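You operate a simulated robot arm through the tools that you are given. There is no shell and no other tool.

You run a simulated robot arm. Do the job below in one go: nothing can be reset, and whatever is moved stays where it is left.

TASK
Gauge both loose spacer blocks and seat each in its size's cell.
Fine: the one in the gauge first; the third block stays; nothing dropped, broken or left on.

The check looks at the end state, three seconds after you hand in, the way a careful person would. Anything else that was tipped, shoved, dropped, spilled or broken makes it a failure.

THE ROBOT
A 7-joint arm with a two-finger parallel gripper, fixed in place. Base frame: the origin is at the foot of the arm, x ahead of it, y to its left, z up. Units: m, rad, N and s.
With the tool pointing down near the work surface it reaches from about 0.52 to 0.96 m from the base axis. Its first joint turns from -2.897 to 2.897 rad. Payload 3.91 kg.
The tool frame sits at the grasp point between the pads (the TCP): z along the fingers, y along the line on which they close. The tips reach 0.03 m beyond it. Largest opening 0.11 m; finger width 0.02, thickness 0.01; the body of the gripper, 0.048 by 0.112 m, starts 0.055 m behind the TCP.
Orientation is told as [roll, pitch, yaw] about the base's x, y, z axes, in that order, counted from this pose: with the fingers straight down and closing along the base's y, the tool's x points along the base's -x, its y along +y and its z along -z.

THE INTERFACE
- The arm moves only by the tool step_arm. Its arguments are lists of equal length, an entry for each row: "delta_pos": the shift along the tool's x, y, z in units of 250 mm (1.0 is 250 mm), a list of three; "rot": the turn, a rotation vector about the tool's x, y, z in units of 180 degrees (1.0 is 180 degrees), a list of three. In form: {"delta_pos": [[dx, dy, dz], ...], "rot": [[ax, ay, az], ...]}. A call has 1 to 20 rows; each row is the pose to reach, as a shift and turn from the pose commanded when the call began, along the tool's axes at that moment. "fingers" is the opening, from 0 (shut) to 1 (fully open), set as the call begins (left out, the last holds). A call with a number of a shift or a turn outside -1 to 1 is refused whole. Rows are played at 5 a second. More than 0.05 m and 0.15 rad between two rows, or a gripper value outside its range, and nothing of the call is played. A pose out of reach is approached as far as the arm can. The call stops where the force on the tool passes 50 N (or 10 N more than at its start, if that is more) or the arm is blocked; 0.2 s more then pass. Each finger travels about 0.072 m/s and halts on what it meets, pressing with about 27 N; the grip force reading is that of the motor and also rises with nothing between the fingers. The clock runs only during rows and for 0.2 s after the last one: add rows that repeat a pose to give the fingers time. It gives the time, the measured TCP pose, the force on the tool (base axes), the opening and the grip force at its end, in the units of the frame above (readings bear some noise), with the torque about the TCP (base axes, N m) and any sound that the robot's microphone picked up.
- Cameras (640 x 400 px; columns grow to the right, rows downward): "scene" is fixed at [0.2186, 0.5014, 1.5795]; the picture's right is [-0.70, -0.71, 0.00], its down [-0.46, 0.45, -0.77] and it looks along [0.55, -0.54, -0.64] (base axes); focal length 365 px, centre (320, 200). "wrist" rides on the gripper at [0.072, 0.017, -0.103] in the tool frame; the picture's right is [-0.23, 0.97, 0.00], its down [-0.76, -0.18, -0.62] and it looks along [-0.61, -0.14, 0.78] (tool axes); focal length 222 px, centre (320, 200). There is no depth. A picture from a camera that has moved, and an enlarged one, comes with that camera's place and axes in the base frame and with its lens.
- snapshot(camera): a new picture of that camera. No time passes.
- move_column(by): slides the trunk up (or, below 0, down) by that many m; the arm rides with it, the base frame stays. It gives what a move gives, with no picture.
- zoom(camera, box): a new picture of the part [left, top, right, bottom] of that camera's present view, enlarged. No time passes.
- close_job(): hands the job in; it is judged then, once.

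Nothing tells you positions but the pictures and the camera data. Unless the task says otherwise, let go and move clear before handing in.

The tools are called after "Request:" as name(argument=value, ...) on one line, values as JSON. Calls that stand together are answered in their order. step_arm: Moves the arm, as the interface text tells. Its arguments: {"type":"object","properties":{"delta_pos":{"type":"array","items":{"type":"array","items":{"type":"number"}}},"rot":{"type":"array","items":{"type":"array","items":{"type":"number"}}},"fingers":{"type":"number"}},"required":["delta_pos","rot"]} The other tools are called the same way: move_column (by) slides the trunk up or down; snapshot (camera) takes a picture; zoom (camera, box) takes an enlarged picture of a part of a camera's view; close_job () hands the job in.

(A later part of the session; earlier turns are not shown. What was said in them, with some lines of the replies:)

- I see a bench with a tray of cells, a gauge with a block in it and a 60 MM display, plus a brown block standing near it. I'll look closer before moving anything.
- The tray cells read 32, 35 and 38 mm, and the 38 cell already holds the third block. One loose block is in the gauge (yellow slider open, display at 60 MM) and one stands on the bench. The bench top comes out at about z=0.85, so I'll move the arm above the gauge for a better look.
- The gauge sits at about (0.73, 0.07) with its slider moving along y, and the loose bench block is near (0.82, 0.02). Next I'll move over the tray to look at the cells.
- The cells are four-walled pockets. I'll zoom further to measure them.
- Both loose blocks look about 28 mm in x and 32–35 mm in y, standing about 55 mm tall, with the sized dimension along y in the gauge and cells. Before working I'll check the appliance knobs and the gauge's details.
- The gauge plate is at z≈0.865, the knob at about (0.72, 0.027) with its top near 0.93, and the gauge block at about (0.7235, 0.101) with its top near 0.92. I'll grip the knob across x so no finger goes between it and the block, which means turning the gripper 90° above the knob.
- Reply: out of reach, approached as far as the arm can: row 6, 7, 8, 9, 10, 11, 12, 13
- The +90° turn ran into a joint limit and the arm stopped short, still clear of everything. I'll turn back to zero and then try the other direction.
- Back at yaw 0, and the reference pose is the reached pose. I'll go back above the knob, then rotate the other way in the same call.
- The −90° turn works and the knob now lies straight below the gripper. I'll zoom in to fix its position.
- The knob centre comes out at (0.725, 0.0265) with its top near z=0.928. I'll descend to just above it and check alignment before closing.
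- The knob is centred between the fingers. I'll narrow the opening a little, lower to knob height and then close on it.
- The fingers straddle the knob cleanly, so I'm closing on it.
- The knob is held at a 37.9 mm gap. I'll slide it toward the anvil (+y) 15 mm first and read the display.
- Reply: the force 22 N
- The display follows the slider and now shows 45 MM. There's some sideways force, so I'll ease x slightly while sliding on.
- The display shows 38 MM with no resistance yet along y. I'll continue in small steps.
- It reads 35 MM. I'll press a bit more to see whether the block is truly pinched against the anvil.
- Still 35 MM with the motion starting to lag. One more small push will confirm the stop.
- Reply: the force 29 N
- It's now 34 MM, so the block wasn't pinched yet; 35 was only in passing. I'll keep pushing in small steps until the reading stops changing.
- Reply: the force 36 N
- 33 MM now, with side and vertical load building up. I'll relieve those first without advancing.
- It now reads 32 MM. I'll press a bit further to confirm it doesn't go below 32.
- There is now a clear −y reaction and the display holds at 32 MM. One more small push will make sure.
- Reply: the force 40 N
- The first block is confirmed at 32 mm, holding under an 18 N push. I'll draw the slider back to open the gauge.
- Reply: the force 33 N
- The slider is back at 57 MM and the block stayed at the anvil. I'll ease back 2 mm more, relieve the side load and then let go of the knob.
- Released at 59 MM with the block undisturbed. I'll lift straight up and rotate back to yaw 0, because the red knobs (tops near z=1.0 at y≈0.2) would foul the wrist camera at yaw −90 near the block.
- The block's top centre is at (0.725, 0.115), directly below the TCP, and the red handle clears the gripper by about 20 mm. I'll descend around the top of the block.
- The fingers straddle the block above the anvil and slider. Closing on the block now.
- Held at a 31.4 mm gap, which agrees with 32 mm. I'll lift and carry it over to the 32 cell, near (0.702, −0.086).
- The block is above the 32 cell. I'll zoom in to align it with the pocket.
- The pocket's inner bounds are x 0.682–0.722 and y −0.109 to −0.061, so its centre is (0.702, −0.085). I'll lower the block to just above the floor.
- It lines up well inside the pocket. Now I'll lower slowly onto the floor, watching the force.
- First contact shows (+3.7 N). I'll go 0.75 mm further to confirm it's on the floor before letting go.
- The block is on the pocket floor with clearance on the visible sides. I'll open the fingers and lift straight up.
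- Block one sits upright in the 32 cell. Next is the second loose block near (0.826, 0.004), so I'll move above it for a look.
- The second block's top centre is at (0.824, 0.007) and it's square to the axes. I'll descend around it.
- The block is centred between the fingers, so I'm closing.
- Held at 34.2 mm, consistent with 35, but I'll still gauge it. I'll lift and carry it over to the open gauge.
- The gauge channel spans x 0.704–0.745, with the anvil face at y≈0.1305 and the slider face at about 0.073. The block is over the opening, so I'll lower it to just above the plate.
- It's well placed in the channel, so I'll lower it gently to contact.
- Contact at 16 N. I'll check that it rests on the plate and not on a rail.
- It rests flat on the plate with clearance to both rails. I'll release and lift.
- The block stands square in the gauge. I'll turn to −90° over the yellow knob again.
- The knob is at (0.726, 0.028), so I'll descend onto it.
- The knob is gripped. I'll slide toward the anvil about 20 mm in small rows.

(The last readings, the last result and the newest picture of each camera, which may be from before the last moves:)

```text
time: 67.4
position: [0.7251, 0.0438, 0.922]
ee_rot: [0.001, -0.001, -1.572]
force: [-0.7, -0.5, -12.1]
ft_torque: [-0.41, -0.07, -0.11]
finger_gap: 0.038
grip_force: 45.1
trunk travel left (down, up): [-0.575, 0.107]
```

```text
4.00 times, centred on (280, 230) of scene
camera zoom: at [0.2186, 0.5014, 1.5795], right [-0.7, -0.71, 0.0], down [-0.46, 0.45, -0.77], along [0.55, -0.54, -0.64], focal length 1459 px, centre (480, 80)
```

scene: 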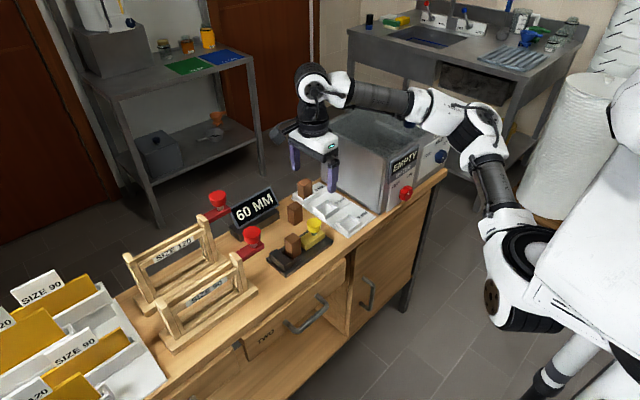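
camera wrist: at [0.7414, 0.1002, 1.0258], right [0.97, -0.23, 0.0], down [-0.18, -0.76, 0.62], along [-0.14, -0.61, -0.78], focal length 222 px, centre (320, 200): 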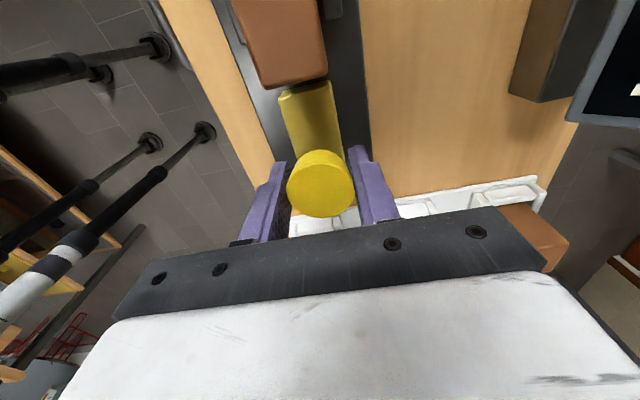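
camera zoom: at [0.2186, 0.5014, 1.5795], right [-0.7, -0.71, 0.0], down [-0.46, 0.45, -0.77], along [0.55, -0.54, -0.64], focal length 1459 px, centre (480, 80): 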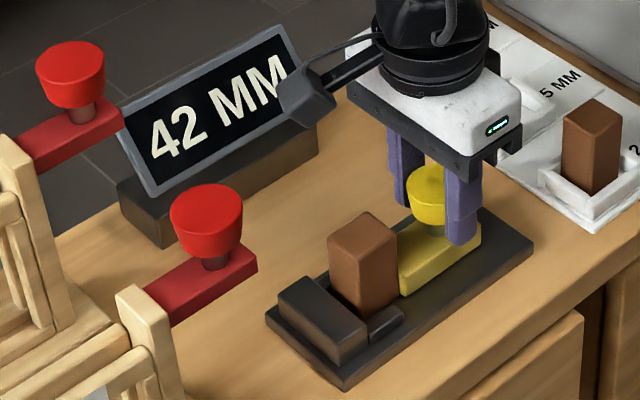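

It reads 42 MM and the block is sliding along with it. I'll continue 5 mm and relieve the vertical load slightly.

Request:
step_arm(delta_pos=[[0.006, 0, 0.002], [0.012, 0, 0.002], [0.018, 0, 0.002], [0.022, 0, 0.002], [0.022, 0, 0.002]], rot=[[0, 0, 0], [0, 0, 0], [0, 0, 0], [0, 0, 0], [0, 0, 0]])

Request:
zoom(camera="scene", box=[220, 180, 340, 280])

```text
time: 68.6
position: [0.7254, 0.05, 0.9227]
ee_rot: [-0.003, 0.0, -1.572]
force: [-1.8, 0.1, -12.5]
ft_torque: [0.14, 0.03, -0.04]
finger_gap: 0.038
grip_force: 43.9
trunk travel left (down, up): [-0.575, 0.107]
```

```text
4.00 times, centred on (280, 230) of scene
camera zoom: at [0.2186, 0.5014, 1.5795], right [-0.7, -0.71, 0.0], down [-0.46, 0.45, -0.77], along [0.55, -0.54, -0.64], focal length 1459 px, centre (480, 80)
```

zoom: 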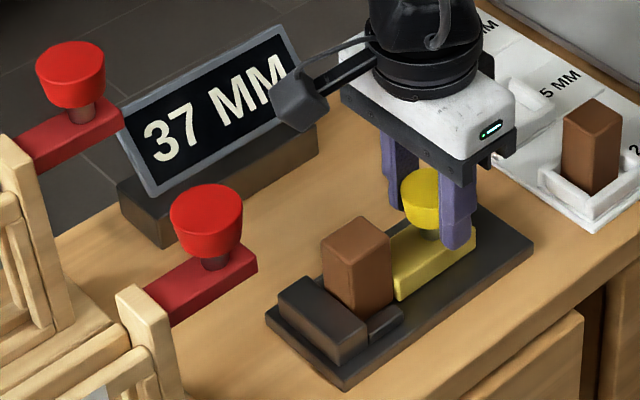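

37 MM with no y resistance yet. Going on in small steps.

Request:
step_arm(delta_pos=[[0.003, 0, 0.002], [0.006, 0, 0.002], [0.008, 0, 0.002], [0.008, 0, 0.002]], rot=[[0, 0, 0], [0, 0, 0], [0, 0, 0], [0, 0, 0]])

Request:
zoom(camera="scene", box=[220, 180, 340, 280])

```text
time: 69.6
position: [0.7247, 0.0505, 0.9225]
ee_rot: [-0.002, 0.0, -1.571]
force: [-5.0, -0.1, -10.8]
ft_torque: [0.11, 0.0, -0.09]
finger_gap: 0.0378
grip_force: 45.1
trunk travel left (down, up): [-0.575, 0.107]
```

```text
4.00 times, centred on (280, 230) of scene
camera zoom: at [0.2186, 0.5014, 1.5795], right [-0.7, -0.71, 0.0], down [-0.46, 0.45, -0.77], along [0.55, -0.54, -0.64], focal length 1459 px, centre (480, 80)
```

zoom: 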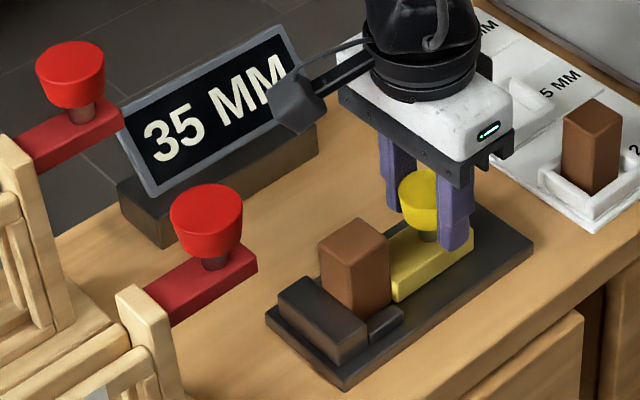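

It shows 35 MM but with no y reaction yet. I'll press further to see whether it holds.

Request:
step_arm(delta_pos=[[0.003, 0, 0.001], [0.005, 0, 0.002], [0.005, 0, 0.002], [0.005, 0, 0.002]], rot=[[0, 0, 0], [0, 0, 0], [0, 0, 0], [0, 0, 0]])

Request:
zoom(camera="scene", box=[220, 180, 340, 280])

```text
time: 70.6
position: [0.7243, 0.0519, 0.9214]
ee_rot: [-0.001, 0.0, -1.571]
force: [-6.5, -5.1, -1.5]
ft_torque: [-0.17, 0.07, -0.05]
finger_gap: 0.0378
grip_force: 44.5
trunk travel left (down, up): [-0.575, 0.107]
```

```text
4.00 times, centred on (280, 230) of scene
camera zoom: at [0.2186, 0.5014, 1.5795], right [-0.7, -0.71, 0.0], down [-0.46, 0.45, -0.77], along [0.55, -0.54, -0.64], focal length 1459 px, centre (480, 80)
```

zoom: 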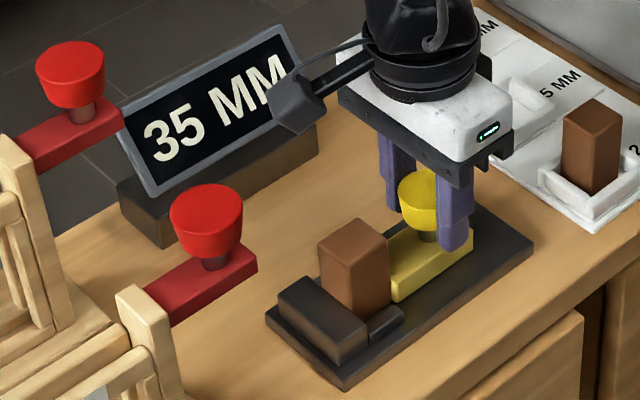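

The y reaction has started (−5 N) and it's still 35 MM. One more push to confirm.

Request:
step_arm(delta_pos=[[0.003, 0, 0], [0.005, 0, 0], [0.005, 0, 0], [0.005, 0, 0]], rot=[[0, 0, 0], [0, 0, 0], [0, 0, 0], [0, 0, 0]])

Request:
zoom(camera="scene", box=[220, 180, 340, 280])

```text
time: 71.6
position: [0.725, 0.0524, 0.9235]
ee_rot: [0.0, 0.001, -1.572]
force: [-4.6, -11.5, -1.5]
ft_torque: [-0.12, -0.01, -0.06]
finger_gap: 0.0379
grip_force: 44.8
trunk travel left (down, up): [-0.575, 0.107]
```

```text
4.00 times, centred on (280, 230) of scene
camera zoom: at [0.2186, 0.5014, 1.5795], right [-0.7, -0.71, 0.0], down [-0.46, 0.45, -0.77], along [0.55, -0.54, -0.64], focal length 1459 px, centre (480, 80)
```

zoom: 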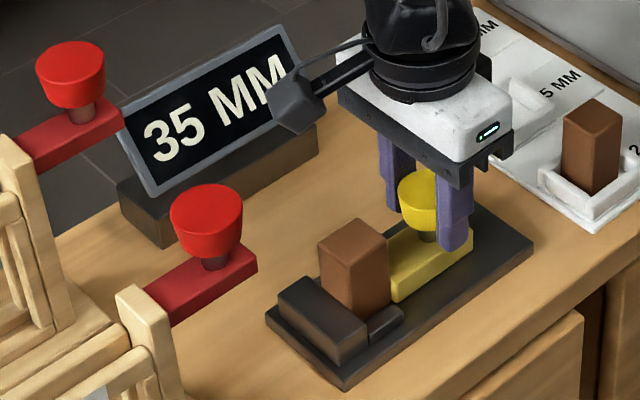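

The second block is confirmed at 35 mm, holding under an 11.5 N push. I'll draw the slider back.

Request:
step_arm(delta_pos=[[-0.006, 0, 0], [-0.018, 0, 0], [-0.03, 0, 0], [-0.042, 0, 0], [-0.054, 0, 0], [-0.066, 0, 0], [-0.078, 0, 0], [-0.09, 0, 0], [-0.1, 0, 0], [-0.1, 0, 0]], rot=[[0, 0, 0], [0, 0, 0], [0, 0, 0], [0, 0, 0], [0, 0, 0], [0, 0, 0], [0, 0, 0], [0, 0, 0], [0, 0, 0], [0, 0, 0]])

Request:
zoom(camera="scene", box=[220, 180, 340, 280])

```text
time: 73.8
position: [0.7229, 0.0292, 0.9222]
ee_rot: [0.004, 0.0, -1.572]
force: [17.2, 0.2, 16.0]
ft_torque: [0.3, -0.07, 0.09]
finger_gap: 0.0381
grip_force: 45.2
trunk travel left (down, up): [-0.575, 0.107]
```

```text
4.00 times, centred on (280, 230) of scene
camera zoom: at [0.2186, 0.5014, 1.5795], right [-0.7, -0.71, 0.0], down [-0.46, 0.45, -0.77], along [0.55, -0.54, -0.64], focal length 1459 px, centre (480, 80)
```

zoom: 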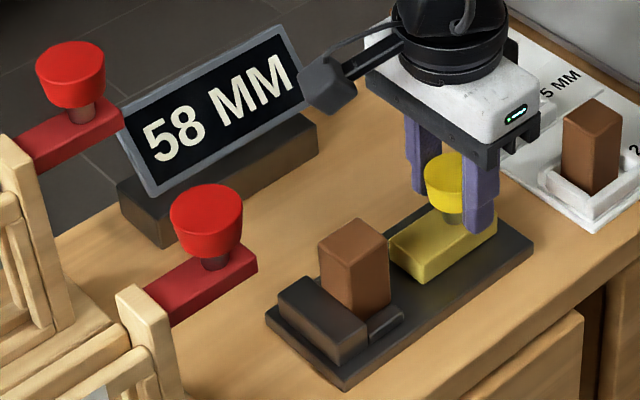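

The slider is at 58 MM. I'll relieve the load, let go of the knob and lift.

Request:
step_arm(delta_pos=[[-0.003, 0.002, -0.002], [-0.005, 0.003, -0.003], [-0.005, 0.003, -0.003]], rot=[[0, 0, 0], [0, 0, 0], [0, 0, 0]])

Request:
step_arm(delta_pos=[[0, 0, 0], [0, 0, 0], [0, 0, 0]], rot=[[0, 0, 0], [0, 0, 0], [0, 0, 0]], fingers=0.65)

Request:
step_arm(delta_pos=[[0, 0, -0.06], [0, 0, -0.16], [0, 0, -0.28], [0, 0, -0.4], [0, 0, -0.54], [0, 0, -0.54]], rot=[[0, 0, 0], [0, 0, 0], [0, 0, 0], [0, 0, 0], [0, 0, 0], [0, 0, 0]])

Request:
zoom(camera="scene", box=[220, 180, 340, 280])

```text
time: 74.6
position: [0.7239, 0.0277, 0.9232]
ee_rot: [0.002, 0.0, -1.574]
force: [13.8, 0.5, 12.1]
ft_torque: [0.1, -0.05, 0.08]
finger_gap: 0.038
grip_force: 45.2
trunk travel left (down, up): [-0.575, 0.107]
```

```text
time: 75.4
position: [0.7251, 0.0272, 0.9227]
ee_rot: [0.001, 0.001, -1.569]
force: [-0.1, -0.5, 0.5]
ft_torque: [-0.02, -0.01, -0.02]
finger_gap: 0.0714
grip_force: 0.0
trunk travel left (down, up): [-0.575, 0.107]
```

```text
time: 76.8
position: [0.7274, 0.0293, 1.0586]
ee_rot: [0.0, 0.0, -1.571]
force: [0.2, -0.1, 1.1]
ft_torque: [0.04, -0.03, -0.02]
finger_gap: 0.0718
grip_force: 0.1
trunk travel left (down, up): [-0.575, 0.107]
```

```text
4.00 times, centred on (280, 230) of scene
camera zoom: at [0.2186, 0.5014, 1.5795], right [-0.7, -0.71, 0.0], down [-0.46, 0.45, -0.77], along [0.55, -0.54, -0.64], focal length 1459 px, centre (480, 80)
```

zoom: 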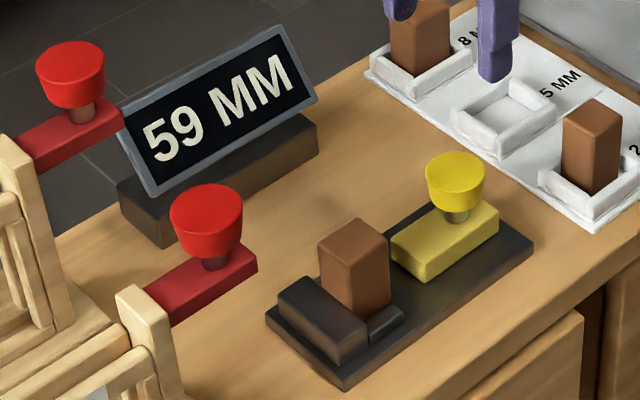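

59 MM, with the block standing at the anvil. I'll rotate back to yaw 0 above the block.

Request:
step_arm(delta_pos=[[0.025, 0, 0], [0.05, 0, 0], [0.075, 0, 0], [0.1, 0, 0], [0.125, 0, 0], [0.15, 0, 0], [0.18, 0, 0], [0.21, 0, 0], [0.24, 0, 0], [0.27, 0, 0], [0.3, 0, 0], [0.34, 0, 0], [0.34, 0, 0]], rot=[[0, 0, -0.0417], [0, 0, -0.0833], [0, 0, -0.125], [0, 0, -0.1667], [0, 0, -0.2083], [0, 0, -0.25], [0, 0, -0.2917], [0, 0, -0.3333], [0, 0, -0.375], [0, 0, -0.4167], [0, 0, -0.4583], [0, 0, -0.5], [0, 0, -0.5]])

Request:
zoom(camera="wrist", box=[220, 30, 420, 210])

```text
time: 79.6
position: [0.7256, 0.1126, 1.0574]
ee_rot: [0.001, 0.0, 0.0]
force: [0.2, 0.8, 0.6]
ft_torque: [-0.01, -0.01, -0.01]
finger_gap: 0.0718
grip_force: 0.1
trunk travel left (down, up): [-0.575, 0.107]
```

```text
2.22 times, centred on (320, 120) of wrist
camera zoom: at [0.6518, 0.1299, 1.1609], right [0.23, 0.97, 0.0], down [0.76, -0.18, 0.62], along [0.61, -0.14, -0.78], focal length 494 px, centre (320, 378)
```

zoom: 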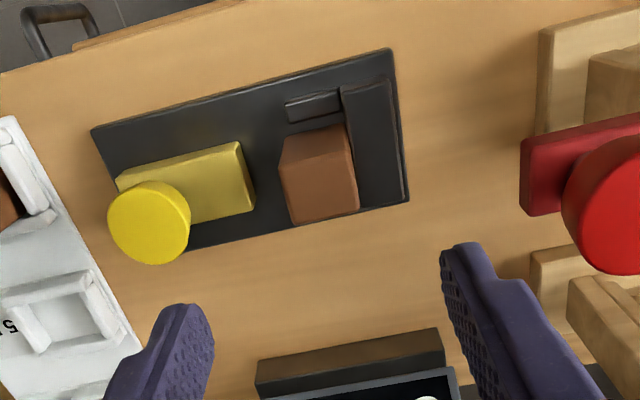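

The block's top centre is at (0.726, 0.113), right below the gripper. I'll descend and grip it.

Request:
step_arm(delta_pos=[[-0.002, 0.002, 0.12], [-0.002, 0.002, 0.24], [-0.002, 0.002, 0.36], [-0.002, 0.002, 0.44], [-0.002, 0.002, 0.5], [-0.002, 0.002, 0.53], [-0.002, 0.002, 0.546], [-0.002, 0.002, 0.546]], rot=[[0, 0, 0], [0, 0, 0], [0, 0, 0], [0, 0, 0], [0, 0, 0], [0, 0, 0], [0, 0, 0], [0, 0, 0]])

Request:
step_arm(delta_pos=[[0, 0, 0], [0, 0, 0], [0, 0, 0], [0, 0, 0]], rot=[[0, 0, 0], [0, 0, 0], [0, 0, 0], [0, 0, 0]], fingers=0)

Request:
snapshot(camera="wrist")

```text
time: 81.4
position: [0.7259, 0.1119, 0.9203]
ee_rot: [0.0, -0.001, 0.0]
force: [0.2, -0.4, 0.1]
ft_torque: [0.0, 0.0, -0.02]
finger_gap: 0.0713
grip_force: 0.0
trunk travel left (down, up): [-0.575, 0.107]
```

```text
time: 82.4
position: [0.7254, 0.1125, 0.9208]
ee_rot: [0.001, 0.0, 0.0]
force: [-0.2, -3.6, -1.0]
ft_torque: [-0.14, 0.03, 0.03]
finger_gap: 0.0342
grip_force: 27.5
trunk travel left (down, up): [-0.575, 0.107]
```

```text
taken
camera wrist: at [0.6528, 0.1297, 1.0242], right [0.23, 0.97, 0.0], down [0.76, -0.18, 0.62], along [0.61, -0.14, -0.78], focal length 222 px, centre (320, 200)
```

wrist: 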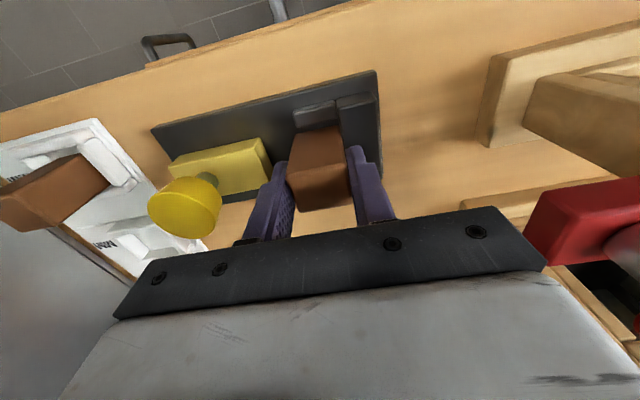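

Held at 34.2 mm. I'll lift and carry it to the 35 cell, near (0.793, −0.085).

Request:
step_arm(delta_pos=[[0, 0, -0.02], [0, 0, -0.06], [0, 0, -0.14], [0, 0, -0.24], [0, 0, -0.36], [0, 0, -0.48], [0, 0, -0.48]], rot=[[0, 0, 0], [0, 0, 0], [0, 0, 0], [0, 0, 0], [0, 0, 0], [0, 0, 0], [0, 0, 0]])

Request:
step_arm(delta_pos=[[-0.045, -0.13, 0], [-0.09, -0.26, 0], [-0.135, -0.39, 0], [-0.18, -0.52, 0], [-0.225, -0.65, 0], [-0.265, -0.77, 0], [-0.268, -0.788, 0], [-0.268, -0.788, 0]], rot=[[0, 0, 0], [0, 0, 0], [0, 0, 0], [0, 0, 0], [0, 0, 0], [0, 0, 0], [0, 0, 0], [0, 0, 0]])

Request:
zoom(camera="wrist", box=[240, 50, 400, 150])

Request:
zoom(camera="scene", box=[260, 150, 420, 270])

```text
time: 84.0
position: [0.7233, 0.113, 1.0413]
ee_rot: [0.0, -0.001, 0.001]
force: [0.3, -0.8, -1.8]
ft_torque: [0.01, -0.01, 0.0]
finger_gap: 0.0341
grip_force: 27.5
trunk travel left (down, up): [-0.575, 0.107]
```

```text
time: 85.8
position: [0.7932, -0.0863, 1.0392]
ee_rot: [0.001, 0.0, 0.0]
force: [0.0, -0.6, 0.3]
ft_torque: [-0.02, 0.01, 0.02]
finger_gap: 0.0342
grip_force: 27.2
trunk travel left (down, up): [-0.575, 0.107]
```

```text
4.00 times, centred on (320, 100) of wrist
camera zoom: at [0.7204, -0.0687, 1.1425], right [0.23, 0.97, 0.0], down [0.76, -0.18, 0.62], along [0.61, -0.14, -0.78], focal length 888 px, centre (320, 600)
```

zoom: 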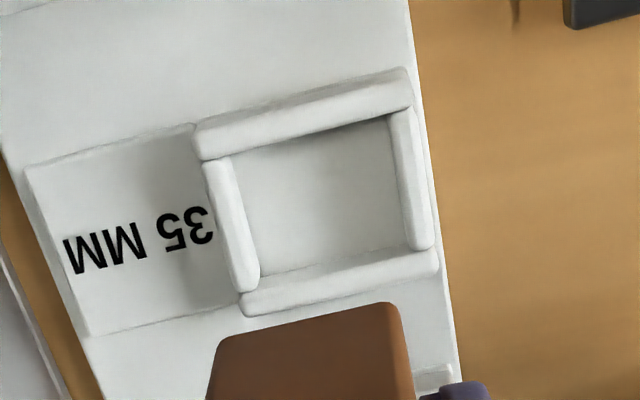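

```text
3.33 times, centred on (340, 210) of scene
camera zoom: at [0.2186, 0.5014, 1.5795], right [-0.7, -0.71, 0.0], down [-0.46, 0.45, -0.77], along [0.55, -0.54, -0.64], focal length 1216 px, centre (253, 167)
```

zoom: 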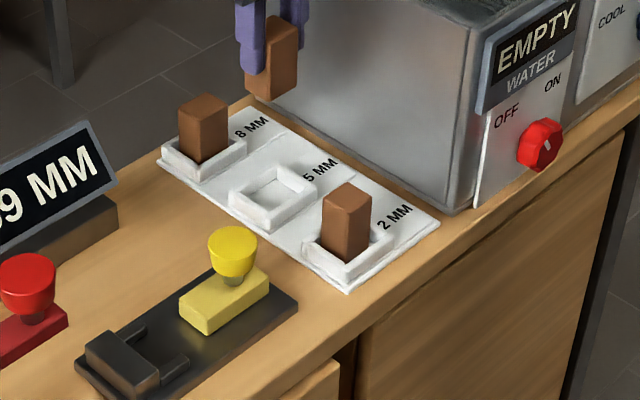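

The 35 pocket's centre comes out at about (0.791, −0.0846). I'll correct by 2 mm and lower.

Request:
step_arm(delta_pos=[[0.008, 0.004, 0.1], [0.008, 0.004, 0.2], [0.008, 0.004, 0.3], [0.008, 0.004, 0.38], [0.008, 0.004, 0.43], [0.008, 0.004, 0.43]], rot=[[0, 0, 0], [0, 0, 0], [0, 0, 0], [0, 0, 0], [0, 0, 0], [0, 0, 0]])

Request:
zoom(camera="wrist", box=[220, 80, 420, 220])

Request:
zoom(camera="scene", box=[290, 160, 370, 230])

```text
time: 87.2
position: [0.7925, -0.0823, 0.9335]
ee_rot: [0.0, 0.0, 0.0]
force: [0.1, 0.1, -0.3]
ft_torque: [-0.03, -0.03, 0.04]
finger_gap: 0.0343
grip_force: 26.6
trunk travel left (down, up): [-0.575, 0.107]
```

```text
2.86 times, centred on (320, 150) of wrist
camera zoom: at [0.7201, -0.0649, 1.0362], right [0.23, 0.97, 0.0], down [0.76, -0.18, 0.62], along [0.61, -0.14, -0.78], focal length 635 px, centre (320, 343)
```

zoom: 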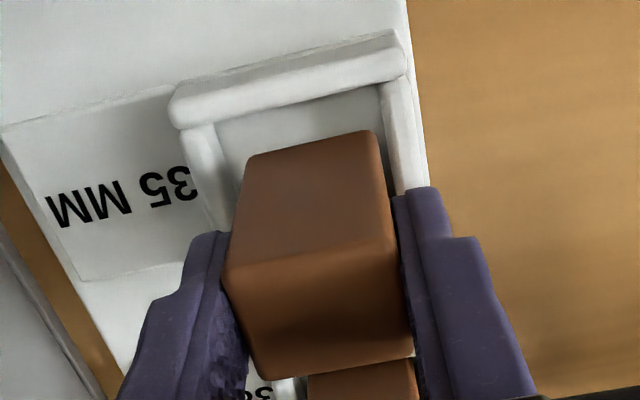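

```text
5.71 times, centred on (330, 195) of scene
camera zoom: at [0.2186, 0.5014, 1.5795], right [-0.7, -0.71, 0.0], down [-0.46, 0.45, -0.77], along [0.55, -0.54, -0.64], focal length 2085 px, centre (263, 229)
```

zoom: 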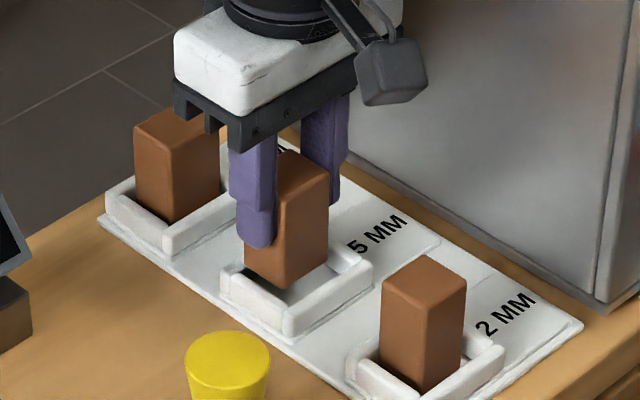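

It lines up, but a touch too far toward +y. I'll shift 2 mm back and lower slowly.

Request:
step_arm(delta_pos=[[0.004, -0.008, 0], [0.004, -0.008, 0.008], [0.004, -0.008, 0.016], [0.004, -0.008, 0.024], [0.004, -0.008, 0.032], [0.004, -0.008, 0.04], [0.004, -0.008, 0.048], [0.004, -0.008, 0.056], [0.004, -0.008, 0.062], [0.004, -0.008, 0.062]], rot=[[0, 0, 0], [0, 0, 0], [0, 0, 0], [0, 0, 0], [0, 0, 0], [0, 0, 0], [0, 0, 0], [0, 0, 0], [0, 0, 0], [0, 0, 0]])

Request:
zoom(camera="wrist", box=[220, 80, 420, 220])

Request:
zoom(camera="scene", box=[300, 180, 370, 230])

```text
time: 89.4
position: [0.7898, -0.0848, 0.9189]
ee_rot: [-0.001, 0.0, 0.001]
force: [-0.7, 0.3, 0.0]
ft_torque: [0.0, 0.0, -0.01]
finger_gap: 0.0342
grip_force: 27.0
trunk travel left (down, up): [-0.575, 0.107]
```

```text
2.86 times, centred on (320, 150) of wrist
camera zoom: at [0.717, -0.0683, 1.0213], right [0.23, 0.97, 0.0], down [0.76, -0.18, 0.62], along [0.61, -0.14, -0.78], focal length 635 px, centre (320, 343)
```

zoom: 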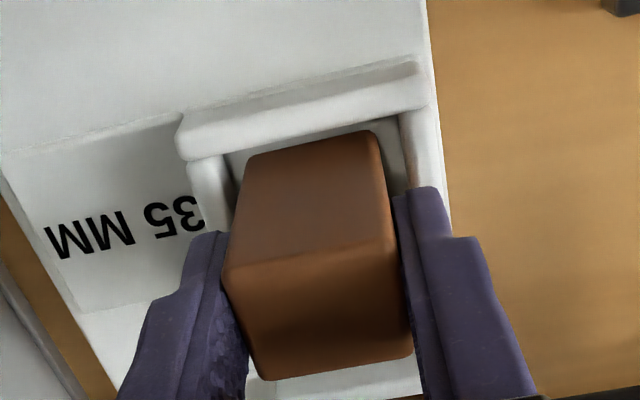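

```text
8.00 times, centred on (335, 205) of scene
camera zoom: at [0.2186, 0.5014, 1.5795], right [-0.7, -0.71, 0.0], down [-0.46, 0.45, -0.77], along [0.55, -0.54, -0.64], focal length 2919 px, centre (200, 160)
```

zoom: 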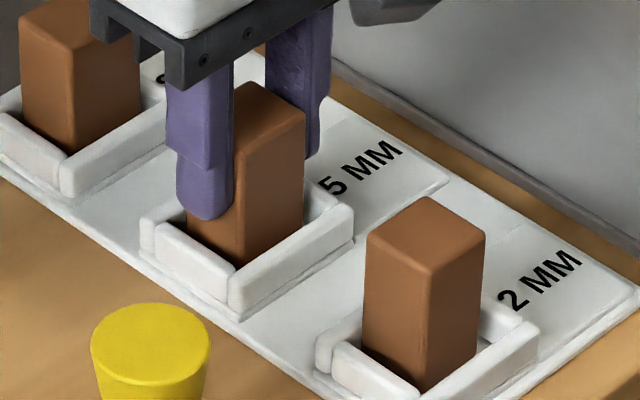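

It's centred in the pocket with no contact yet. I'll lower the last few millimetres.

Request:
step_arm(delta_pos=[[-0.002, 0, 0.004], [-0.002, 0, 0.008], [-0.002, 0, 0.012], [-0.002, 0, 0.012]], rot=[[0, 0, 0], [0, 0, 0], [0, 0, 0], [0, 0, 0]])

```text
time: 90.4
position: [0.7917, -0.0847, 0.9165]
ee_rot: [-0.001, -0.002, 0.001]
force: [-1.1, 2.3, 9.9]
ft_torque: [0.06, 0.15, 0.02]
finger_gap: 0.0344
grip_force: 27.1
trunk travel left (down, up): [-0.575, 0.107]
```

There's floor contact at 9.9 N, at the same height as the first block. A quick check, then release.

Request:
zoom(camera="scene", box=[300, 180, 370, 230])

Request:
step_arm(delta_pos=[[0, 0, -0.002], [0, 0, -0.002], [0, 0, -0.002], [0, 0, -0.002]], rot=[[0, 0, 0], [0, 0, 0], [0, 0, 0], [0, 0, 0]], fingers=0.55)

Request:
step_arm(delta_pos=[[0, 0, -0.02], [0, 0, -0.06], [0, 0, -0.14], [0, 0, -0.24], [0, 0, -0.36], [0, 0, -0.48], [0, 0, -0.6], [0, 0, -0.7], [0, 0, -0.7]], rot=[[0, 0, 0], [0, 0, 0], [0, 0, 0], [0, 0, 0], [0, 0, 0], [0, 0, 0], [0, 0, 0], [0, 0, 0], [0, 0, 0]])

Request:
zoom(camera="wrist", box=[200, 40, 440, 200])

Request:
zoom(camera="scene", box=[220, 150, 420, 280])

```text
8.00 times, centred on (335, 205) of scene
camera zoom: at [0.2186, 0.5014, 1.5795], right [-0.7, -0.71, 0.0], down [-0.46, 0.45, -0.77], along [0.55, -0.54, -0.64], focal length 2919 px, centre (200, 160)
```

zoom: 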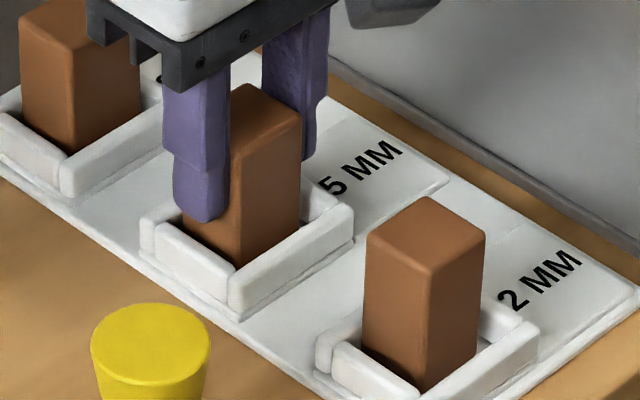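

```text
time: 91.4
position: [0.7899, -0.0853, 0.9167]
ee_rot: [-0.001, 0.001, 0.001]
force: [0.3, -0.2, 0.0]
ft_torque: [0.02, 0.03, 0.04]
finger_gap: 0.0603
grip_force: 0.1
trunk travel left (down, up): [-0.575, 0.107]
```

```text
time: 93.4
position: [0.792, -0.085, 1.0881]
ee_rot: [0.0, 0.0, 0.001]
force: [0.3, 0.5, 0.1]
ft_torque: [-0.02, 0.02, 0.03]
finger_gap: 0.0607
grip_force: 0.1
trunk travel left (down, up): [-0.575, 0.107]
```

```text
2.50 times, centred on (320, 120) of wrist
camera zoom: at [0.7183, -0.0685, 1.1925], right [0.23, 0.97, 0.0], down [0.76, -0.18, 0.62], along [0.61, -0.14, -0.78], focal length 555 px, centre (320, 400)
```

zoom: 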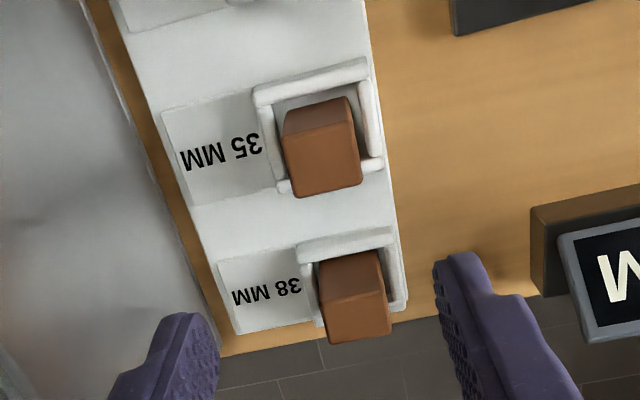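

```text
3.08 times, centred on (320, 215) of scene
camera zoom: at [0.2186, 0.5014, 1.5795], right [-0.7, -0.71, 0.0], down [-0.46, 0.45, -0.77], along [0.55, -0.54, -0.64], focal length 1122 px, centre (320, 154)
```

zoom: 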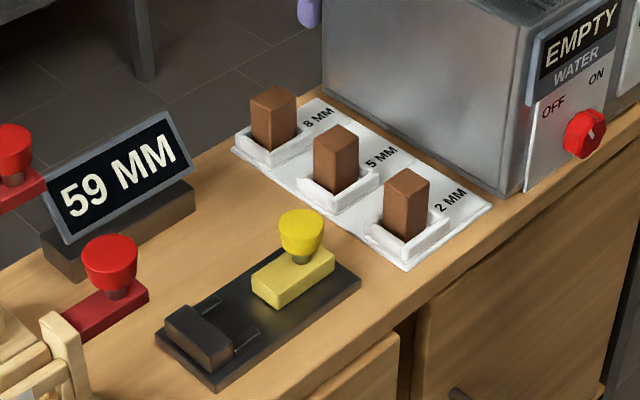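

All three blocks stand upright in their cells and the gauge is empty. I'll move the arm clear and do a final check, including the appliance knobs.

Request:
step_arm(delta_pos=[[0.12, 0.01, -0.04], [0.26, 0.02, -0.08], [0.4, 0.03, -0.1], [0.54, 0.04, -0.1], [0.68, 0.04, -0.1], [0.82, 0.04, -0.1], [0.92, 0.04, -0.1], [0.92, 0.04, -0.1]], rot=[[0, 0, 0], [0, 0, 0], [0, 0, 0], [0, 0, 0], [0, 0, 0], [0, 0, 0], [0, 0, 0], [0, 0, 0]])

Request:
snapshot(camera="scene")

Request:
zoom(camera="scene", box=[285, 170, 385, 245])

Request:
zoom(camera="scene", box=[375, 130, 460, 210])

```text
time: 95.2
position: [0.5591, -0.076, 1.1143]
ee_rot: [-0.001, 0.001, 0.0]
force: [0.5, -0.4, -0.4]
ft_torque: [0.01, -0.02, 0.03]
finger_gap: 0.0605
grip_force: 0.1
trunk travel left (down, up): [-0.575, 0.107]
```

```text
taken
```

scene: 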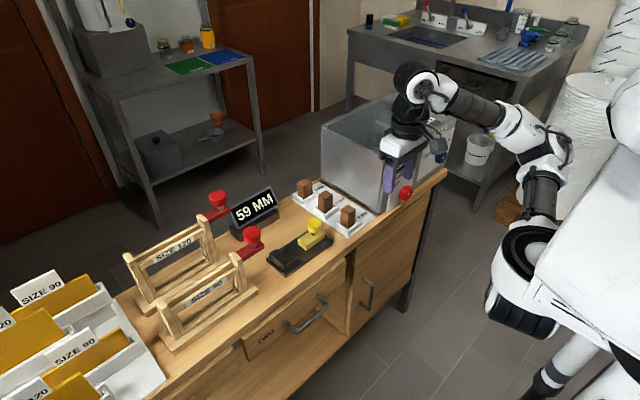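

```text
5.33 times, centred on (335, 208) of scene
camera zoom: at [0.2186, 0.5014, 1.5795], right [-0.7, -0.71, 0.0], down [-0.46, 0.45, -0.77], along [0.55, -0.54, -0.64], focal length 1946 px, centre (240, 160)
```

zoom: 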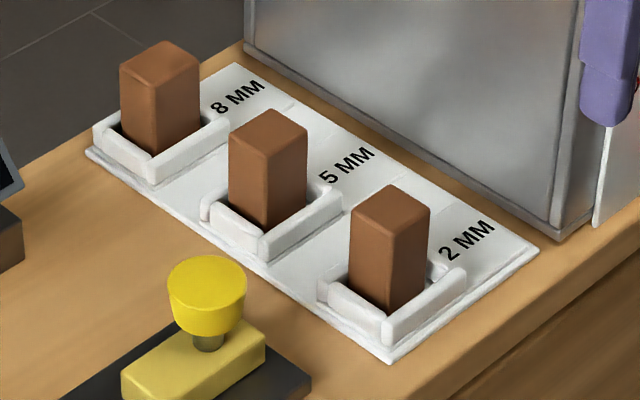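

```text
5.00 times, centred on (418, 170) of scene
camera zoom: at [0.2186, 0.5014, 1.5795], right [-0.7, -0.71, 0.0], down [-0.46, 0.45, -0.77], along [0.55, -0.54, -0.64], focal length 1824 px, centre (-168, 350)
```

zoom: 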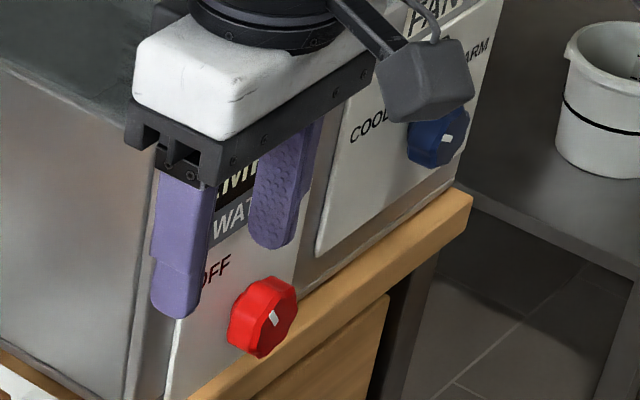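

The 32 mm block is in the 32 cell and the 35 mm block is in the 35 cell. The third block hasn't moved, the gauge is empty, the appliance knobs look the same as at the start, and the arm is clear. Handing in.

Request:
close_job()

```text
The job is handed in.
```

Both loose blocks are gauged and seated in their cells, and I've handed the job in.

| Block | Gauge reading | Cell |
|---|---|---|
| The one already in the gauge (done first) | 32 mm | 32 |
| The one standing on the bench | 35 mm | 35 |

- **Readings:** I took each one with the slider pressed firmly on the block, and it held steady under the push.
- **Third block:** it stayed in the 38 cell, untouched.
- **Rest of the bench:** nothing was dropped or knocked, and the water and fan knobs look the same as at the start.
- **Gauge:** it is empty. The slider rests at 59 mm, where it started at 60.
- **Arm:** it let go of everything and is parked clear of the work.
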